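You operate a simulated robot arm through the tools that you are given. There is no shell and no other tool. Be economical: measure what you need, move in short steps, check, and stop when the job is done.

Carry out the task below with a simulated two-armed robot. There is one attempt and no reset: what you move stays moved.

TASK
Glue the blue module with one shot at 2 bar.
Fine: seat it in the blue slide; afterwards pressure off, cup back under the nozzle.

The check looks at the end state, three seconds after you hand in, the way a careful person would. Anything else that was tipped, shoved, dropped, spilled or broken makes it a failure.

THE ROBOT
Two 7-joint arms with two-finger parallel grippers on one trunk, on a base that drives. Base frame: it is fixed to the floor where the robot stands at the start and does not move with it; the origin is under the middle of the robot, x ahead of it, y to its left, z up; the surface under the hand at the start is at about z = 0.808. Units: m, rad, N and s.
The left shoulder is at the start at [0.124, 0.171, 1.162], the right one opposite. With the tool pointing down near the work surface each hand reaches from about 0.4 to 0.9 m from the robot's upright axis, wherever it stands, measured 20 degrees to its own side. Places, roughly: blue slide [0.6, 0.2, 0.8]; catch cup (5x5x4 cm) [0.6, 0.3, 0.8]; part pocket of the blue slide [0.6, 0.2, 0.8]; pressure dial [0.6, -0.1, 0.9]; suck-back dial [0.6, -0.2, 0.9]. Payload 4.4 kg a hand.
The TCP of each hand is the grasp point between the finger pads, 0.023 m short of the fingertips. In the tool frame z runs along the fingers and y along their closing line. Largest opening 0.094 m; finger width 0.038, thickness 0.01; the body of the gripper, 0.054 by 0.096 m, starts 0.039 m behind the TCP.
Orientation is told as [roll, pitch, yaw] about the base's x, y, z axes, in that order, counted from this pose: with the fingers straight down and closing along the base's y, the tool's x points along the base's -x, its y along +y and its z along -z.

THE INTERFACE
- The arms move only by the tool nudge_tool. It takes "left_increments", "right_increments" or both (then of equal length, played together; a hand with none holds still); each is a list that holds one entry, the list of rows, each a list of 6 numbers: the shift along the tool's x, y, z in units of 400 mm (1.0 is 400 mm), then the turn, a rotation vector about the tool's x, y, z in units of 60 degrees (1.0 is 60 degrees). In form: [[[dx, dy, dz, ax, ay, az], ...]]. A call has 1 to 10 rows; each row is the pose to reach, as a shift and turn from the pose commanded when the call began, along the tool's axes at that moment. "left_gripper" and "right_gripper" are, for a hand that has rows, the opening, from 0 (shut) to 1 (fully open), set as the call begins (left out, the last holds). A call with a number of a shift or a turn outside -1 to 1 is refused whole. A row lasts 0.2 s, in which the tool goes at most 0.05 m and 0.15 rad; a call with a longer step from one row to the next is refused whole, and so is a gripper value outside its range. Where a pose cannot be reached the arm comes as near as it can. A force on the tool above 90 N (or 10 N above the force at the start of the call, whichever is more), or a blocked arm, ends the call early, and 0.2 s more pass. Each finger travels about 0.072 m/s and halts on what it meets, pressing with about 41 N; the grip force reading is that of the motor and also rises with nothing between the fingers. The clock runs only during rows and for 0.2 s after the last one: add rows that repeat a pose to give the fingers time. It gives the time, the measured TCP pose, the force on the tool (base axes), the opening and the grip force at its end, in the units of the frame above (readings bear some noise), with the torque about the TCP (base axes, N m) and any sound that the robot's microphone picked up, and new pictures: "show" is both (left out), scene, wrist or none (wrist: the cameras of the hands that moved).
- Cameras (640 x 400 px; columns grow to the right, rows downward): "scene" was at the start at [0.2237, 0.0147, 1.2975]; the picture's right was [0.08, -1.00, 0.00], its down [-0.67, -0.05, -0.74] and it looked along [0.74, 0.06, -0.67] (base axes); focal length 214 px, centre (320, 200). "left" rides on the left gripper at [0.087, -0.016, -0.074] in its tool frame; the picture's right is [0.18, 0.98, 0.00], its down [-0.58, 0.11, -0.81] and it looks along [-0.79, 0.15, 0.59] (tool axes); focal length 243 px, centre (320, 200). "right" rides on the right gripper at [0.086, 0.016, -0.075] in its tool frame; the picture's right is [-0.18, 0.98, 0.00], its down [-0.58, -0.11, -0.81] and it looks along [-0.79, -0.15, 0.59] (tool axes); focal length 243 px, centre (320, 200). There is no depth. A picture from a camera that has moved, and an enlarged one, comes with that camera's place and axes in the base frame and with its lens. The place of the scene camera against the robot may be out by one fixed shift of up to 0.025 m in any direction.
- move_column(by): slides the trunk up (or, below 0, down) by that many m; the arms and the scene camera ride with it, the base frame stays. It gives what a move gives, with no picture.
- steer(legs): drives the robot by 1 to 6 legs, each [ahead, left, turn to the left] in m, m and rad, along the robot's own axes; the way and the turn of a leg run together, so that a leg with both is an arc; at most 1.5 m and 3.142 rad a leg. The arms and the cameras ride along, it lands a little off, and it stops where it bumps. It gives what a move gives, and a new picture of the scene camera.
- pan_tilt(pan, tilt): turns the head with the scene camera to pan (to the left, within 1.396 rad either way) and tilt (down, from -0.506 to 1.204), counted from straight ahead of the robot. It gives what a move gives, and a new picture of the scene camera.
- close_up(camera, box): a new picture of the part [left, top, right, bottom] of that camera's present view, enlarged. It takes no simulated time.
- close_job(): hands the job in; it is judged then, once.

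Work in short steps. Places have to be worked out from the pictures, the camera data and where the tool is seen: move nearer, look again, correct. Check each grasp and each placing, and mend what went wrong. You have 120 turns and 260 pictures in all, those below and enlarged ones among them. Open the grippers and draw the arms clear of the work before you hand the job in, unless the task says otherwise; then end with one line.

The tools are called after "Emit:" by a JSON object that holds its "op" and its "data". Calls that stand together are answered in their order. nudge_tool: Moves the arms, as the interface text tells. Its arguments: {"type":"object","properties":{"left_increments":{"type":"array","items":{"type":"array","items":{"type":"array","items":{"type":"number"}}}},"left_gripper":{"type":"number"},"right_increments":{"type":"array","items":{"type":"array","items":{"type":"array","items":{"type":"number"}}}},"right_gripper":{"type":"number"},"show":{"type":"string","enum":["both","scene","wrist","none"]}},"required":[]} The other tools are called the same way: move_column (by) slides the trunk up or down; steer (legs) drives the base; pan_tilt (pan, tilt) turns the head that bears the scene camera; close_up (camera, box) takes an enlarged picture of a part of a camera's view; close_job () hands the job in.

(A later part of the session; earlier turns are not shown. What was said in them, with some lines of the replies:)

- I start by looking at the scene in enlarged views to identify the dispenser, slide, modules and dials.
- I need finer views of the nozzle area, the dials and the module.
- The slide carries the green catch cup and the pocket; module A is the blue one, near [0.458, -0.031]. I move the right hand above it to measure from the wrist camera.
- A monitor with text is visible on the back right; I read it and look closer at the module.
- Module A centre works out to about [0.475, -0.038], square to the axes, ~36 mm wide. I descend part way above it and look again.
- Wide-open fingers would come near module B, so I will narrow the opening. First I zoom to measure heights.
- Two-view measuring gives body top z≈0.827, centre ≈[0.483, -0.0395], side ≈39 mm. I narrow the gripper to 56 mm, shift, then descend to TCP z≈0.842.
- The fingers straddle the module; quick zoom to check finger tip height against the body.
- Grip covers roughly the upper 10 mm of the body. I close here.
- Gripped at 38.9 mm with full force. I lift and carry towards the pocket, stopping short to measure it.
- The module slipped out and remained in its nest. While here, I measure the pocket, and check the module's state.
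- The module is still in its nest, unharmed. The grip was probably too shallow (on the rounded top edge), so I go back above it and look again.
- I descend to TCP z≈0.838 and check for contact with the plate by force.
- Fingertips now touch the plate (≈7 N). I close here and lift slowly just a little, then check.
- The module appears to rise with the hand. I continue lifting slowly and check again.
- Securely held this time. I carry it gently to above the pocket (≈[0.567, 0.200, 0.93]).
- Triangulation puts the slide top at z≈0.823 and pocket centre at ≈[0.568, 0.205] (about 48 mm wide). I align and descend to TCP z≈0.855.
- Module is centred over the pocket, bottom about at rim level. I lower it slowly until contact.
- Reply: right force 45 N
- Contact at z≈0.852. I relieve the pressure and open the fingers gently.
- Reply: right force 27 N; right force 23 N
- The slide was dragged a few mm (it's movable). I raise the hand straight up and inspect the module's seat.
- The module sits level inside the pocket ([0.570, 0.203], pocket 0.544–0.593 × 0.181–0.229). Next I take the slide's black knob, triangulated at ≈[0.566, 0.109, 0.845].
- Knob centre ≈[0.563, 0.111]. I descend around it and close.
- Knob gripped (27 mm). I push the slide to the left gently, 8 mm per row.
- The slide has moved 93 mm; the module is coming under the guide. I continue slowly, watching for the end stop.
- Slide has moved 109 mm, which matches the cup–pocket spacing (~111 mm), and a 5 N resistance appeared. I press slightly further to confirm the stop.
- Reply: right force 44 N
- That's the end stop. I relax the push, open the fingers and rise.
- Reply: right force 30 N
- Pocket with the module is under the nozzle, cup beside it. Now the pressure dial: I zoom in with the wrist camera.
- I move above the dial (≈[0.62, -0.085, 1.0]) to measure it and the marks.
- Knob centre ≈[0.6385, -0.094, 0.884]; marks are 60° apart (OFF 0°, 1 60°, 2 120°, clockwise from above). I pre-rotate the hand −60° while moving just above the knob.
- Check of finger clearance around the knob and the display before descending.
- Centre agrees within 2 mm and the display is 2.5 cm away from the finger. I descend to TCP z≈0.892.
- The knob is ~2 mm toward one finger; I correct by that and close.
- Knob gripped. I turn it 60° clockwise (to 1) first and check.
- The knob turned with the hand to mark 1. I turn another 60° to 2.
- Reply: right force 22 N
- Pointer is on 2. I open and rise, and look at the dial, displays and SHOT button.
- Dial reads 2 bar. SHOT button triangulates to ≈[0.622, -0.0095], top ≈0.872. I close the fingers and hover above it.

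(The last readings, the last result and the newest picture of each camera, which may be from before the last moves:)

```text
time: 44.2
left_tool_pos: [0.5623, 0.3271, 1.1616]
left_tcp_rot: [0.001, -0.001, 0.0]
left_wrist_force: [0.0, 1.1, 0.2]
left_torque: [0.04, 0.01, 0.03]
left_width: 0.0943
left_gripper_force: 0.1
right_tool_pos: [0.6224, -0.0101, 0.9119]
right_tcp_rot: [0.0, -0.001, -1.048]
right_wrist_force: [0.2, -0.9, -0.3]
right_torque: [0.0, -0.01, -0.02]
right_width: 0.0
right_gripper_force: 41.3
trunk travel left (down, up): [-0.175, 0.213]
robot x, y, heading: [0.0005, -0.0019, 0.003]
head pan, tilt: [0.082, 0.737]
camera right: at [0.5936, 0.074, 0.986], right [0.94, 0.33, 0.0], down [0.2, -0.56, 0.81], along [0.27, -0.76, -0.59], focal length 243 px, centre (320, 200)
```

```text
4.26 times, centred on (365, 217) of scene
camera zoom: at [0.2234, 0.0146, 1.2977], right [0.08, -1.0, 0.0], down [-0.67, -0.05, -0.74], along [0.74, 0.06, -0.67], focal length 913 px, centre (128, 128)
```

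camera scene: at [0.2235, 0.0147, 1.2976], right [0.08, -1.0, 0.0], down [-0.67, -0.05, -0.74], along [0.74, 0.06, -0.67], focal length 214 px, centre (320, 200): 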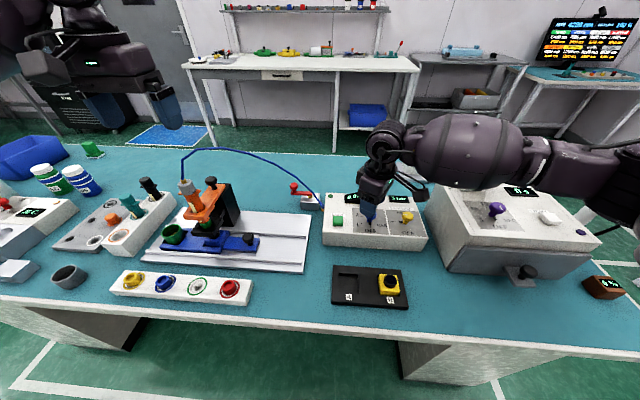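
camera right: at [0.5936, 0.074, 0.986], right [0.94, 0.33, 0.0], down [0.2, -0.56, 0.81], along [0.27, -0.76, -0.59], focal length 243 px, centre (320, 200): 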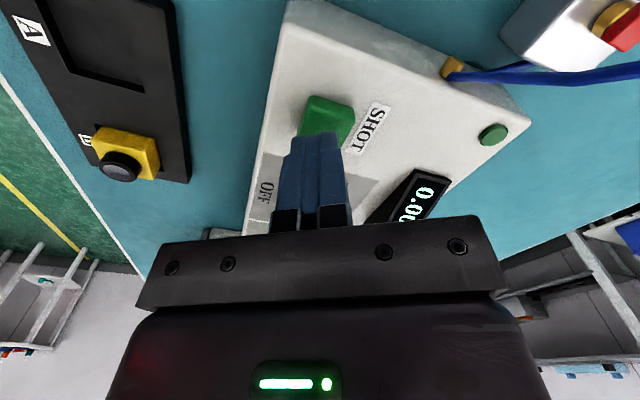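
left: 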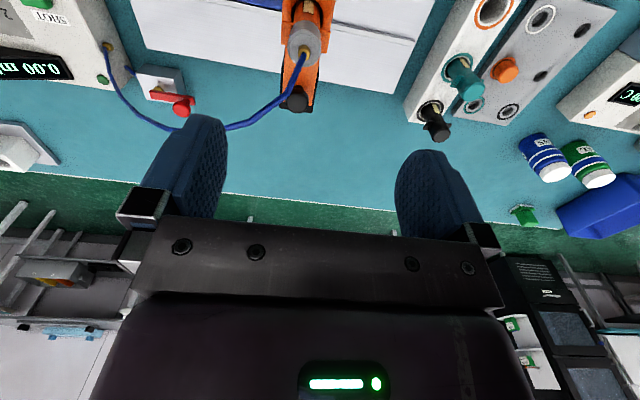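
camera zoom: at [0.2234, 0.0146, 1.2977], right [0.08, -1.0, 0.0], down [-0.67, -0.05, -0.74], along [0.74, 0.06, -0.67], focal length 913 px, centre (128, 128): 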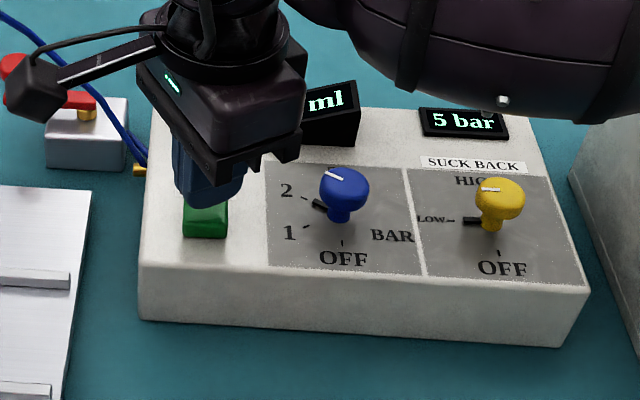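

Positioned over the button. I press down in one stroke (to tip ≈0.869) and listen.

Emit:
{"op": "nudge_tool", "data": {"right_increments": [[[0, 0, 0.02, 0, 0, 0], [0, 0, 0.035, 0, 0, 0], [0, 0, 0.044, 0, 0, 0], [0, 0, 0.05, 0, 0, 0]]], "show": "scene"}}

Emit:
{"op": "close_up", "data": {"camera": "right", "box": [250, 60, 506, 220]}}

```text
time: 45.2
left_tool_pos: [0.5627, 0.3268, 1.1617]
left_tcp_rot: [0.0, 0.0, 0.002]
left_wrist_force: [-0.2, 0.6, 0.1]
left_torque: [-0.01, 0.01, 0.0]
left_width: 0.0941
left_gripper_force: 0.1
right_tool_pos: [0.6238, -0.0108, 0.8924]
right_tcp_rot: [0.001, 0.0, -1.049]
right_wrist_force: [-0.1, -1.2, 3.8]
right_torque: [-0.01, 0.03, 0.02]
right_width: 0.0
right_gripper_force: 41.0
trunk travel left (down, up): [-0.175, 0.213]
robot x, y, heading: [-0.0025, 0.0025, -0.002]
head pan, tilt: [0.082, 0.737]
heard: click
camera scene: at [0.2233, 0.0147, 1.2977], right [0.08, -1.0, 0.0], down [-0.67, -0.05, -0.74], along [0.74, 0.06, -0.67], focal length 214 px, centre (320, 200)
```

scene: 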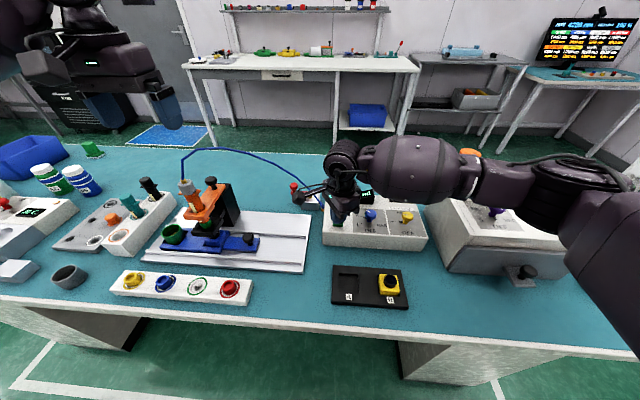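

```text
2.50 times, centred on (378, 140) of right
camera zoom: at [0.594, 0.0739, 0.9662], right [0.94, 0.33, 0.0], down [0.2, -0.56, 0.81], along [0.27, -0.76, -0.59], focal length 606 px, centre (175, 350)
```

zoom: 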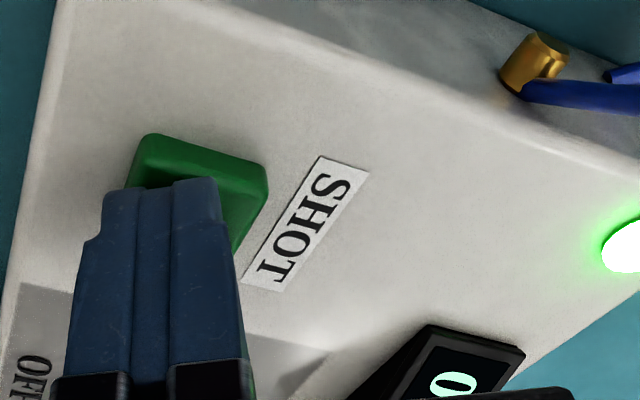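

A click and the green lamp lit: the shot is running. I release the button and watch the display.

Emit:
{"op": "nudge_tool", "data": {"right_increments": [[[0, 0, -0.04, 0, 0, 0], [0, 0, -0.1, 0, 0, 0], [0, 0, -0.15, 0, 0, 0]]], "show": "scene"}}

Emit:
{"op": "close_up", "data": {"camera": "right", "box": [250, 40, 570, 240]}}

Emit:
{"op": "close_up", "data": {"camera": "scene", "box": [150, 170, 270, 260]}}

```text
time: 46.0
left_tool_pos: [0.5623, 0.3269, 1.1618]
left_tcp_rot: [-0.001, -0.002, 0.001]
left_wrist_force: [-0.1, 0.3, 0.0]
left_torque: [0.01, -0.08, 0.01]
left_width: 0.0939
left_gripper_force: 0.1
right_tool_pos: [0.6223, -0.0109, 0.951]
right_tcp_rot: [0.002, -0.001, -1.046]
right_wrist_force: [0.1, 0.2, -0.2]
right_torque: [0.02, 0.02, 0.01]
right_width: 0.0
right_gripper_force: 40.9
trunk travel left (down, up): [-0.175, 0.213]
robot x, y, heading: [-0.0024, -0.0009, 0.004]
head pan, tilt: [0.082, 0.737]
camera scene: at [0.2234, 0.0147, 1.2976], right [0.08, -1.0, 0.0], down [-0.67, -0.05, -0.74], along [0.74, 0.06, -0.67], focal length 214 px, centre (320, 200)
```

scene: 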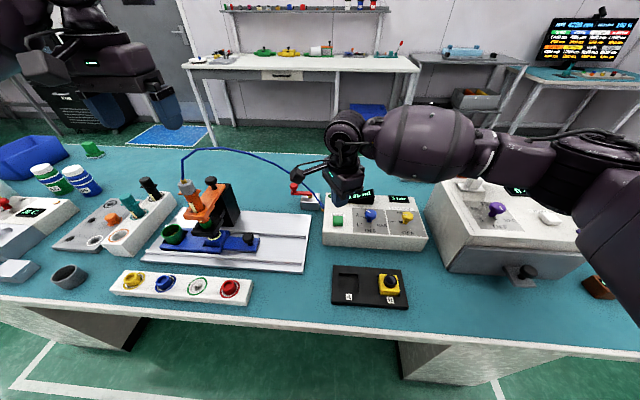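

```text
2.00 times, centred on (410, 140) of right
camera zoom: at [0.5942, 0.0736, 1.0259], right [0.94, 0.33, 0.0], down [0.2, -0.56, 0.81], along [0.27, -0.76, -0.59], focal length 485 px, centre (140, 320)
```

zoom: 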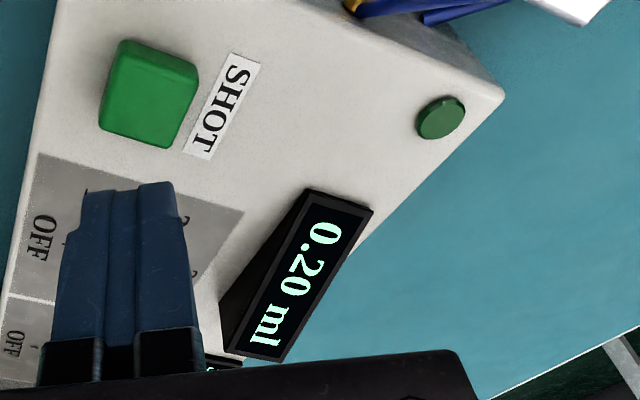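

```text
4.44 times, centred on (210, 215) of scene
camera zoom: at [0.2234, 0.0147, 1.2976], right [0.08, -1.0, 0.0], down [-0.67, -0.05, -0.74], along [0.74, 0.06, -0.67], focal length 953 px, centre (809, 133)
```

zoom: 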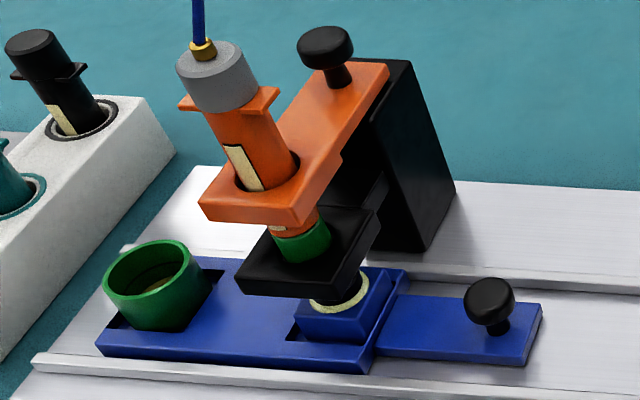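

One shot done: 0.20 ml, a glue ring is seen on the module. I return over the dial with open fingers and descend on it in the same yaw.

Emit:
{"op": "nudge_tool", "data": {"right_increments": [[[-0.07, -0.024, -0.02, 0, 0, 0], [-0.14, -0.048, -0.02, 0, 0, 0], [-0.2016, -0.0688, -0.02, 0, 0, 0], [-0.2016, -0.0688, 0.0, 0, 0, 0], [-0.2016, -0.0688, 0.05, 0, 0, 0], [-0.2016, -0.0688, 0.05, 0, 0, 0]]], "right_gripper": 0.5, "show": "wrist"}}

```text
time: 47.4
left_tool_pos: [0.5623, 0.3267, 1.1613]
left_tcp_rot: [0.001, 0.001, 0.002]
left_wrist_force: [-0.1, -0.5, -0.7]
left_torque: [0.0, -0.03, 0.01]
left_width: 0.0937
left_gripper_force: 0.2
right_tool_pos: [0.6387, -0.0949, 0.9335]
right_tcp_rot: [0.001, -0.001, -1.046]
right_wrist_force: [0.1, -0.3, 0.0]
right_torque: [0.0, -0.03, 0.0]
right_width: 0.0472
right_gripper_force: 0.1
trunk travel left (down, up): [-0.175, 0.213]
robot x, y, heading: [-0.0013, -0.0017, -0.002]
head pan, tilt: [0.082, 0.737]
camera right: at [0.6103, -0.0101, 1.0065], right [0.94, 0.33, 0.0], down [0.2, -0.56, 0.81], along [0.27, -0.76, -0.59], focal length 243 px, centre (320, 200)
```

right: 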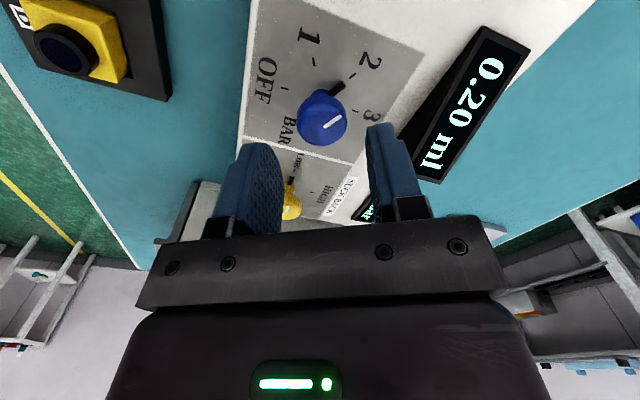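

Aligned over the dial; I descend, close, and then turn back.

Emit:
{"op": "nudge_tool", "data": {"right_increments": [[[0, 0, 0.03, 0, 0, 0], [0, 0, 0.07, 0, 0, 0], [0, 0, 0.1, 0, 0, 0], [0, 0, 0.1, 0, 0, 0]]], "show": "none"}}

Emit:
{"op": "nudge_tool", "data": {"right_increments": [[[0, 0, 0, 0, 0, 0], [0, 0, 0, 0, 0, 0], [0, 0, 0, 0, 0, 0]]], "right_gripper": 0, "show": "none"}}

Emit:
{"op": "nudge_tool", "data": {"right_increments": [[[0, 0, 0, 0, 0, -0.125], [0, 0, 0, 0, 0, -0.25], [0, 0, 0, 0, 0, -0.375], [0, 0, 0, 0, 0, -0.5], [0, 0, 0, 0, 0, -0.625], [0, 0, 0, 0, 0, -0.75], [0, 0, 0, 0, 0, -0.875], [0, 0, 0, 0, 0, -1.0], [0, 0, 0, 0, 0, -1.0]]], "show": "wrist"}}

```text
time: 48.4
left_tool_pos: [0.5636, 0.3281, 1.1613]
left_tcp_rot: [0.0, -0.001, 0.001]
left_wrist_force: [0.3, 0.8, 0.0]
left_torque: [-0.02, -0.03, -0.02]
left_width: 0.0937
left_gripper_force: 0.0
right_tool_pos: [0.639, -0.0938, 0.8928]
right_tcp_rot: [-0.001, 0.0, -1.048]
right_wrist_force: [0.5, 0.4, 0.4]
right_torque: [0.05, 0.01, 0.01]
right_width: 0.0468
right_gripper_force: 0.1
trunk travel left (down, up): [-0.175, 0.213]
robot x, y, heading: [0.0001, 0.0026, 0.0]
head pan, tilt: [0.082, 0.737]
```

```text
time: 49.2
left_tool_pos: [0.5627, 0.3283, 1.1614]
left_tcp_rot: [0.0, -0.002, 0.002]
left_wrist_force: [-0.4, -0.3, 0.0]
left_torque: [0.02, -0.03, 0.0]
left_width: 0.0942
left_gripper_force: 0.0
right_tool_pos: [0.6397, -0.093, 0.8919]
right_tcp_rot: [0.0, 0.0, -1.049]
right_wrist_force: [2.3, 0.8, -1.2]
right_torque: [-0.03, -0.05, -0.02]
right_width: 0.0292
right_gripper_force: 45.1
trunk travel left (down, up): [-0.175, 0.213]
robot x, y, heading: [-0.0011, 0.0034, 0.007]
head pan, tilt: [0.082, 0.737]
```

```text
time: 51.2
left_tool_pos: [0.5634, 0.3268, 1.1609]
left_tcp_rot: [0.001, 0.0, -0.002]
left_wrist_force: [-0.2, 0.2, 0.2]
left_torque: [0.03, 0.01, -0.01]
left_width: 0.0942
left_gripper_force: 0.1
right_tool_pos: [0.6384, -0.095, 0.8917]
right_tcp_rot: [0.0, 0.001, 0.0]
right_wrist_force: [-5.5, -5.1, 1.1]
right_torque: [-0.11, 0.32, 0.01]
right_width: 0.0295
right_gripper_force: 45.6
trunk travel left (down, up): [-0.175, 0.213]
robot x, y, heading: [0.0024, 0.0004, 0.0]
head pan, tilt: [0.082, 0.737]
camera right: at [0.5528, -0.0779, 0.9661], right [0.18, 0.98, 0.0], down [0.58, -0.11, 0.81], along [0.79, -0.15, -0.59], focal length 243 px, centre (320, 200)
```

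right: 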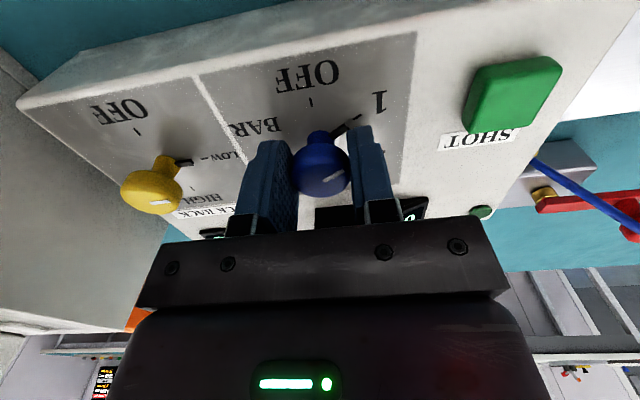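

At mark 1 now; another −60° to OFF.

Emit:
{"op": "nudge_tool", "data": {"right_increments": [[[0, 0, 0, 0, 0, -0.125], [0, 0, 0, 0, 0, -0.25], [0, 0, 0, 0, 0, -0.375], [0, 0, 0, 0, 0, -0.5], [0, 0, 0, 0, 0, -0.625], [0, 0, 0, 0, 0, -0.75], [0, 0, 0, 0, 0, -0.875], [0, 0, 0, 0, 0, -1.0], [0, 0, 0, 0, 0, -1.0]]], "show": "none"}}

Emit:
{"op": "nudge_tool", "data": {"right_increments": [[[0, 0, 0, 0, 0, 0], [0, 0, 0, 0, 0, 0], [0, 0, -0.04, 0, 0, 0], [0, 0, -0.12, 0, 0, 0], [0, 0, -0.2, 0, 0, 0], [0, 0, -0.2, 0, 0, 0]]], "right_gripper": 0.5, "show": "wrist"}}

Emit:
{"op": "close_up", "data": {"camera": "scene", "box": [320, 170, 440, 245]}}

```text
time: 53.2
left_tool_pos: [0.5619, 0.3254, 1.1631]
left_tcp_rot: [0.001, -0.002, 0.0]
left_wrist_force: [0.0, 0.4, -0.9]
left_torque: [-0.01, 0.0, 0.01]
left_width: 0.0939
left_gripper_force: 0.1
right_tool_pos: [0.6397, -0.0969, 0.8922]
right_tcp_rot: [-0.003, -0.001, 1.048]
right_wrist_force: [-5.3, -23.7, 7.8]
right_torque: [-0.13, 0.02, 0.0]
right_width: 0.0291
right_gripper_force: 44.8
trunk travel left (down, up): [-0.175, 0.213]
robot x, y, heading: [-0.0008, -0.0014, -0.0]
head pan, tilt: [0.082, 0.737]
```

```text
time: 54.6
left_tool_pos: [0.5637, 0.3279, 1.1603]
left_tcp_rot: [-0.001, 0.0, 0.002]
left_wrist_force: [-0.6, -0.3, 0.4]
left_torque: [0.01, 0.05, -0.01]
left_width: 0.094
left_gripper_force: 0.1
right_tool_pos: [0.64, -0.0948, 0.9721]
right_tcp_rot: [0.003, 0.001, 1.046]
right_wrist_force: [1.0, 0.5, 1.1]
right_torque: [0.04, 0.01, -0.02]
right_width: 0.0468
right_gripper_force: 0.0
trunk travel left (down, up): [-0.175, 0.213]
robot x, y, heading: [0.002, 0.0017, 0.003]
head pan, tilt: [0.082, 0.737]
camera right: at [0.5836, -0.1611, 1.0455], right [-0.76, 0.65, 0.0], down [0.39, 0.45, 0.81], along [0.52, 0.61, -0.59], focal length 243 px, centre (320, 200)
```

right: 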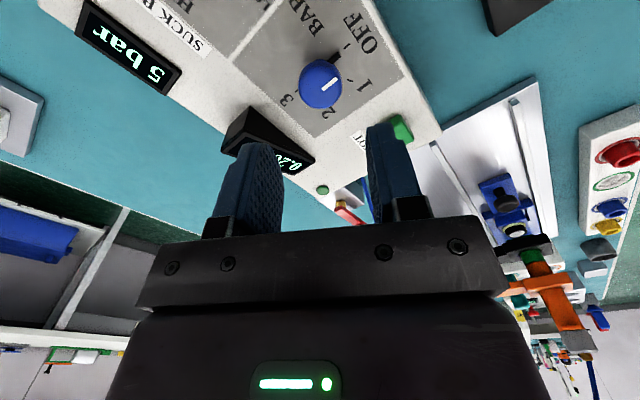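

```text
5.33 times, centred on (380, 208) of scene
camera zoom: at [0.2242, 0.0146, 1.2973], right [0.08, -1.0, 0.0], down [-0.67, -0.05, -0.74], along [0.74, 0.06, -0.67], focal length 1144 px, centre (0, 160)
```

zoom: 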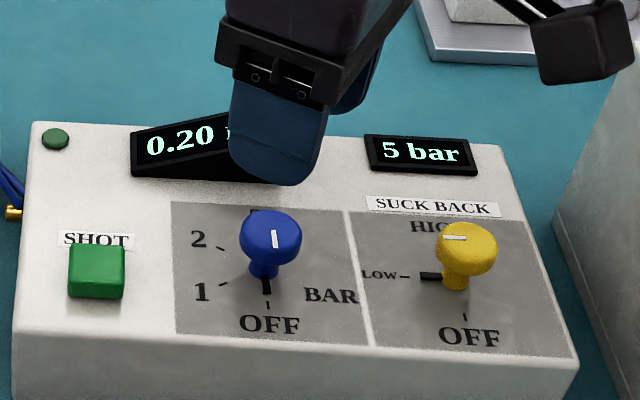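

Dial is at OFF. I rotate the hand back to yaw 0 and head to the slide knob.

Emit:
{"op": "nudge_tool", "data": {"right_increments": [[[-0.035, 0.048, 0, 0, 0, 0.125], [-0.07, 0.096, 0, 0, 0, 0.25], [-0.106, 0.144, 0, 0, 0, 0.375], [-0.141, 0.192, 0, 0, 0, 0.5], [-0.177, 0.24, 0, 0, 0, 0.625], [-0.212, 0.29, 0, 0, 0, 0.75], [-0.247, 0.34, 0, 0, 0, 0.875], [-0.2825, 0.385, 0, 0, 0, 1.0], [-0.2825, 0.385, 0, 0, 0, 1.0]]], "right_gripper": 0.45, "show": "none"}}

```text
time: 56.6
left_tool_pos: [0.5638, 0.3264, 1.1625]
left_tcp_rot: [0.0, -0.001, 0.001]
left_wrist_force: [-0.3, -0.8, 0.5]
left_torque: [0.0, 0.0, 0.01]
left_width: 0.0942
left_gripper_force: 0.0
right_tool_pos: [0.5626, 0.0817, 0.9726]
right_tcp_rot: [0.0, -0.001, -0.002]
right_wrist_force: [-0.4, 0.6, -1.2]
right_torque: [0.01, 0.02, -0.01]
right_width: 0.0425
right_gripper_force: 0.1
trunk travel left (down, up): [-0.175, 0.213]
robot x, y, heading: [-0.0009, 0.0021, -0.005]
head pan, tilt: [0.082, 0.737]
```

Move above the knob at y≈0.221 and down to z≈0.885 for a look.

Emit:
{"op": "nudge_tool", "data": {"right_increments": [[[0, 0.1, 0, 0, 0, 0], [0, 0.2, 0, 0, 0, 0], [0, 0.3, 0, 0, 0, 0], [0, 0.348, 0.03, 0, 0, 0], [0, 0.348, 0.12, 0, 0, 0], [0, 0.348, 0.21, 0, 0, 0], [0, 0.348, 0.21, 0, 0, 0]]], "show": "wrist"}}

```text
time: 58.2
left_tool_pos: [0.5628, 0.3262, 1.1614]
left_tcp_rot: [0.001, -0.001, -0.001]
left_wrist_force: [-1.3, -0.6, -0.1]
left_torque: [0.0, 0.0, -0.01]
left_width: 0.0941
left_gripper_force: 0.1
right_tool_pos: [0.5627, 0.2203, 0.8871]
right_tcp_rot: [-0.001, -0.001, 0.0]
right_wrist_force: [0.5, -0.2, 0.3]
right_torque: [-0.01, -0.04, 0.0]
right_width: 0.0424
right_gripper_force: 0.0
trunk travel left (down, up): [-0.175, 0.213]
robot x, y, heading: [0.0007, 0.0018, -0.0]
head pan, tilt: [0.082, 0.737]
camera right: at [0.4765, 0.237, 0.9616], right [0.18, 0.98, 0.0], down [0.58, -0.11, 0.81], along [0.79, -0.15, -0.59], focal length 243 px, centre (320, 200)
```

right: 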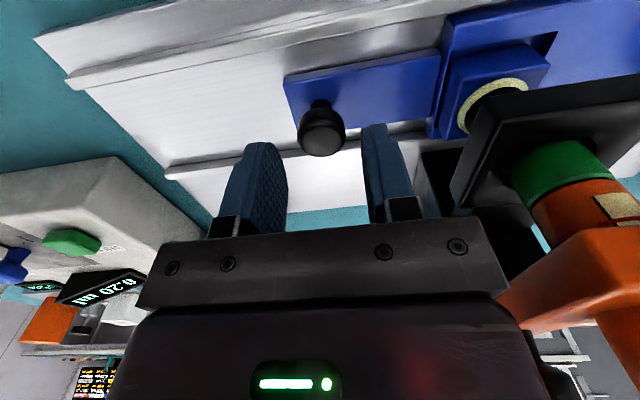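

Aligned. I descend, grip, and pull the slide back slowly.

Emit:
{"op": "nudge_tool", "data": {"right_increments": [[[0, 0, 0.03, 0, 0, 0], [0, 0, 0.07, 0, 0, 0], [0, 0, 0.0925, 0, 0, 0], [0, 0, 0.0925, 0, 0, 0]]], "show": "none"}}

Emit:
{"op": "nudge_tool", "data": {"right_increments": [[[0, 0, 0, 0, 0, 0], [0, 0, 0, 0, 0, 0], [0, 0, 0, 0, 0, 0]]], "right_gripper": 0, "show": "none"}}

Emit:
{"op": "nudge_tool", "data": {"right_increments": [[[0, -0.01, 0, 0, 0, 0], [0, -0.03, 0, 0, 0, 0], [0, -0.055, 0, 0, 0, 0], [0, -0.08, 0, 0, 0, 0], [0, -0.105, 0, 0, 0, 0], [0, -0.13, 0, 0, 0, 0], [0, -0.155, 0, 0, 0, 0], [0, -0.18, 0, 0, 0, 0], [0, -0.205, 0, 0, 0, 0], [0, -0.225, 0, 0, 0, 0]]], "show": "scene"}}

```text
time: 59.2
left_tool_pos: [0.5623, 0.3275, 1.1611]
left_tcp_rot: [0.001, 0.0, 0.004]
left_wrist_force: [0.0, 0.6, -0.2]
left_torque: [0.0, -0.01, 0.01]
left_width: 0.0938
left_gripper_force: 0.0
right_tool_pos: [0.5619, 0.2193, 0.8504]
right_tcp_rot: [-0.001, 0.001, 0.0]
right_wrist_force: [-0.4, 0.6, 0.4]
right_torque: [-0.02, -0.01, 0.03]
right_width: 0.0424
right_gripper_force: 0.1
trunk travel left (down, up): [-0.175, 0.213]
robot x, y, heading: [-0.0004, -0.0003, -0.001]
head pan, tilt: [0.082, 0.737]
```

```text
time: 60.0
left_tool_pos: [0.5636, 0.3282, 1.1609]
left_tcp_rot: [0.0, 0.0, 0.001]
left_wrist_force: [0.5, 0.1, 0.0]
left_torque: [0.0, -0.01, -0.01]
left_width: 0.0939
left_gripper_force: 0.0
right_tool_pos: [0.5647, 0.22, 0.8504]
right_tcp_rot: [0.0, 0.0, 0.0]
right_wrist_force: [-0.2, -0.8, -2.0]
right_torque: [-0.02, -0.05, 0.02]
right_width: 0.0276
right_gripper_force: 45.2
trunk travel left (down, up): [-0.175, 0.213]
robot x, y, heading: [-0.0001, 0.0005, 0.002]
head pan, tilt: [0.082, 0.737]
```

```text
time: 62.2
left_tool_pos: [0.5636, 0.3278, 1.1618]
left_tcp_rot: [0.001, 0.0, 0.0]
left_wrist_force: [0.1, 0.9, 0.7]
left_torque: [0.0, 0.0, 0.02]
left_width: 0.094
left_gripper_force: 0.1
right_tool_pos: [0.5632, 0.1302, 0.8494]
right_tcp_rot: [0.0, -0.002, -0.001]
right_wrist_force: [-3.7, -0.4, 0.2]
right_torque: [0.03, 0.97, 0.22]
right_width: 0.0273
right_gripper_force: 45.8
trunk travel left (down, up): [-0.175, 0.213]
robot x, y, heading: [-0.0021, -0.0006, 0.007]
head pan, tilt: [0.082, 0.737]
camera scene: at [0.2234, 0.0146, 1.2977], right [0.08, -1.0, 0.0], down [-0.67, -0.05, -0.74], along [0.74, 0.06, -0.67], focal length 214 px, centre (320, 200)
```

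scene: 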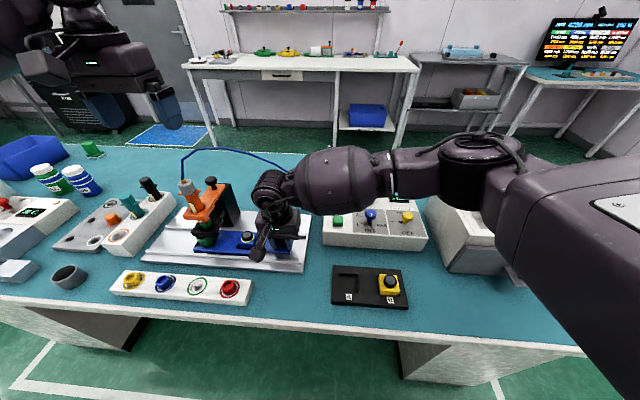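

I pull the remaining 20 mm to the starting end and check the stop force.

Emit:
{"op": "nudge_tool", "data": {"right_increments": [[[0, -0.01, 0, 0, 0, 0], [0, -0.02, 0, 0, 0, 0], [0, -0.03, 0, 0, 0, 0], [0, -0.04, 0, 0, 0, 0], [0, -0.05, 0, 0, 0, 0], [0, -0.053, 0, 0, 0, 0]]], "show": "none"}}

```text
time: 63.6
left_tool_pos: [0.5629, 0.328, 1.1617]
left_tcp_rot: [-0.001, 0.0, 0.001]
left_wrist_force: [0.5, 0.6, -1.1]
left_torque: [-0.02, 0.0, 0.04]
left_width: 0.0942
left_gripper_force: 0.1
right_tool_pos: [0.5625, 0.1104, 0.8504]
right_tcp_rot: [-0.001, 0.0, 0.002]
right_wrist_force: [-3.9, 5.8, 3.4]
right_torque: [-0.05, -0.44, -0.2]
right_width: 0.0271
right_gripper_force: 45.2
trunk travel left (down, up): [-0.175, 0.213]
robot x, y, heading: [0.0001, 0.0003, -0.004]
head pan, tilt: [0.082, 0.737]
```

Back at the starting stop (y≈0.110, force reversed). I open, rise and back the hand away, then inspect.

Emit:
{"op": "nudge_tool", "data": {"right_increments": [[[0, 0.002, 0, 0, 0, 0], [0, 0.002, 0, 0, 0, 0], [0, 0.002, -0.05, 0, 0, 0], [0, 0.002, -0.15, 0, 0, 0], [0, -0.05, -0.26, 0, 0, 0], [0.03, -0.15, -0.36, 0, 0, 0], [0.06, -0.26, -0.46, 0, 0, 0], [0.09, -0.37, -0.55, 0, 0, 0], [0.12, -0.48, -0.6, 0, 0, 0], [0.15, -0.59, -0.6, 0, 0, 0]]], "right_gripper": 0.5}}

Emit:
{"op": "close_up", "data": {"camera": "scene", "box": [160, 170, 320, 270]}}

Emit:
{"op": "close_up", "data": {"camera": "scene", "box": [320, 170, 440, 245]}}

```text
refused: row 6 steps farther than a row can; nothing moved
```

```text
4.00 times, centred on (240, 220) of scene
camera zoom: at [0.223, 0.0154, 1.2976], right [0.08, -1.0, 0.0], down [-0.67, -0.06, -0.74], along [0.74, 0.06, -0.67], focal length 858 px, centre (640, 120)
```

zoom: 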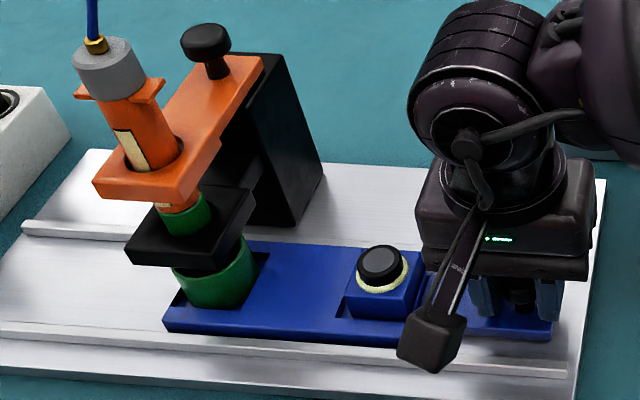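

```text
5.33 times, centred on (380, 208) of scene
camera zoom: at [0.223, 0.0154, 1.2976], right [0.08, -1.0, 0.0], down [-0.67, -0.06, -0.74], along [0.74, 0.06, -0.67], focal length 1144 px, centre (0, 160)
```

zoom: 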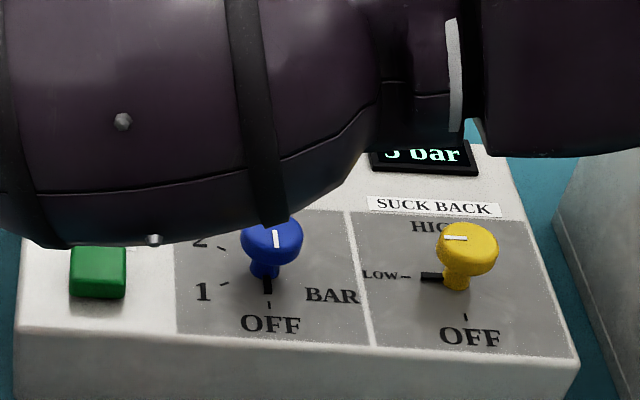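

A row was too long; same retreat in smaller steps. The cup is back under the nozzle and the glue ring sits round the lens.

Emit:
{"op": "nudge_tool", "data": {"right_increments": [[[0, 0.002, 0, 0, 0, 0], [0, 0.002, 0, 0, 0, 0], [0, 0.002, -0.05, 0, 0, 0], [0, 0.002, -0.15, 0, 0, 0], [0, 0.0, -0.26, 0, 0, 0], [0.01, -0.05, -0.35, 0, 0, 0], [0.03, -0.12, -0.44, 0, 0, 0], [0.05, -0.2, -0.52, 0, 0, 0], [0.07, -0.3, -0.56, 0, 0, 0], [0.09, -0.41, -0.56, 0, 0, 0]]], "right_gripper": 0.5, "show": "none"}}

Emit:
{"op": "nudge_tool", "data": {"right_increments": [[[0.02, -0.1, 0, 0, 0, 0], [0.04, -0.2, 0, 0, 0, 0], [0.06, -0.3, 0, 0, 0, 0], [0.06, -0.38, 0, 0, 0, 0], [0.06, -0.38, 0, 0, 0, 0]]], "right_gripper": 1, "show": "scene"}}

Emit:
{"op": "close_up", "data": {"camera": "scene", "box": [160, 170, 320, 270]}}

Emit:
{"op": "close_up", "data": {"camera": "scene", "box": [225, 220, 285, 270]}}

```text
time: 65.8
left_tool_pos: [0.563, 0.3273, 1.1613]
left_tcp_rot: [-0.001, 0.002, 0.0]
left_wrist_force: [0.3, -0.2, 0.5]
left_torque: [0.03, 0.03, 0.0]
left_width: 0.0939
left_gripper_force: 0.0
right_tool_pos: [0.5248, -0.0567, 1.0726]
right_tcp_rot: [0.001, 0.001, 0.001]
right_wrist_force: [-0.5, -0.1, 0.1]
right_torque: [-0.01, -0.02, 0.0]
right_width: 0.0469
right_gripper_force: 0.0
trunk travel left (down, up): [-0.175, 0.213]
robot x, y, heading: [-0.0, -0.0007, 0.002]
head pan, tilt: [0.082, 0.737]
```

```text
time: 67.0
left_tool_pos: [0.5634, 0.3277, 1.1607]
left_tcp_rot: [0.0, 0.001, 0.001]
left_wrist_force: [-0.7, -0.3, -0.1]
left_torque: [-0.02, 0.0, 0.0]
left_width: 0.0942
left_gripper_force: 0.0
right_tool_pos: [0.5013, -0.2064, 1.0749]
right_tcp_rot: [-0.002, -0.001, 0.001]
right_wrist_force: [-0.1, -0.2, -0.4]
right_torque: [0.02, 0.01, -0.01]
right_width: 0.0941
right_gripper_force: 0.1
trunk travel left (down, up): [-0.175, 0.213]
robot x, y, heading: [0.003, -0.001, -0.002]
head pan, tilt: [0.082, 0.737]
camera scene: at [0.2239, 0.015, 1.2974], right [0.08, -1.0, 0.0], down [-0.67, -0.05, -0.74], along [0.74, 0.06, -0.67], focal length 214 px, centre (320, 200)
```

scene: 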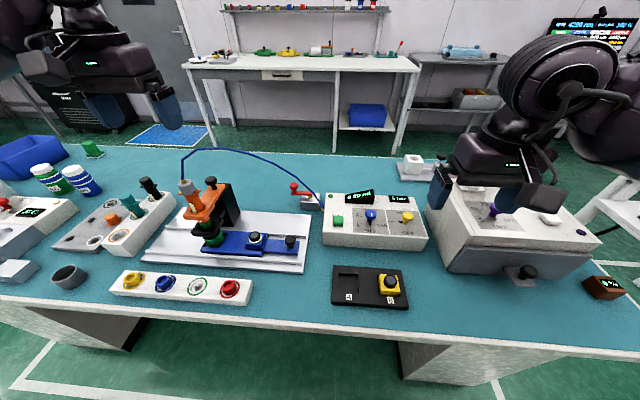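

```text
4.00 times, centred on (240, 220) of scene
camera zoom: at [0.2239, 0.015, 1.2974], right [0.08, -1.0, 0.0], down [-0.67, -0.05, -0.74], along [0.74, 0.06, -0.67], focal length 858 px, centre (640, 120)
```

zoom: 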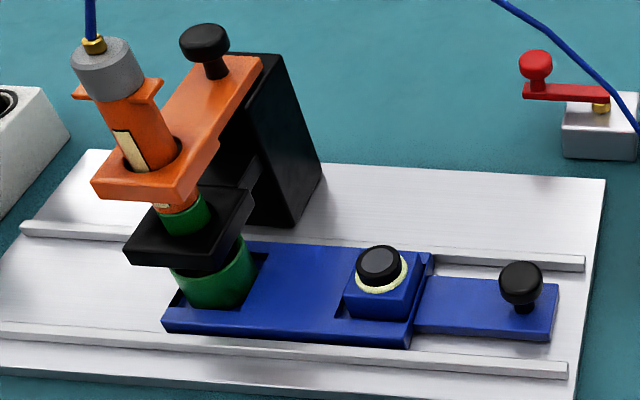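

```text
8.00 times, centred on (255, 245) of scene
camera zoom: at [0.2239, 0.015, 1.2974], right [0.08, -1.0, 0.0], down [-0.67, -0.05, -0.74], along [0.74, 0.06, -0.67], focal length 1716 px, centre (840, -160)
```

zoom: 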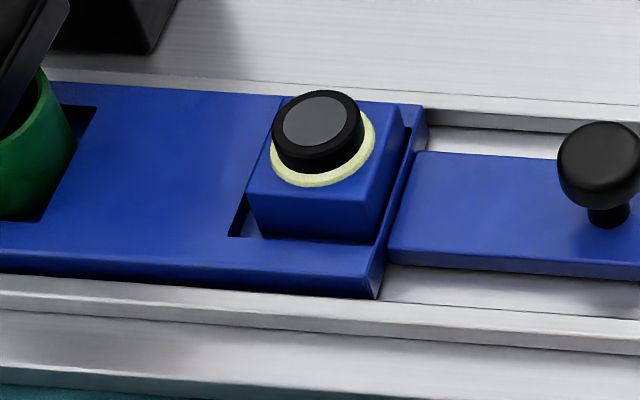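

The module is seated and glued, the display showed 0.20 ml, the dial is at OFF, the cup is under the nozzle and both hands are open and clear. I hand in.

Emit:
{"op": "close_job", "data": {}}

```text
The job is handed in.
```

The blue module is seated in the blue slide and glued with one shot at 2 bar (0.20 ml on the display). The pressure is off, and the catch cup is back under the nozzle.
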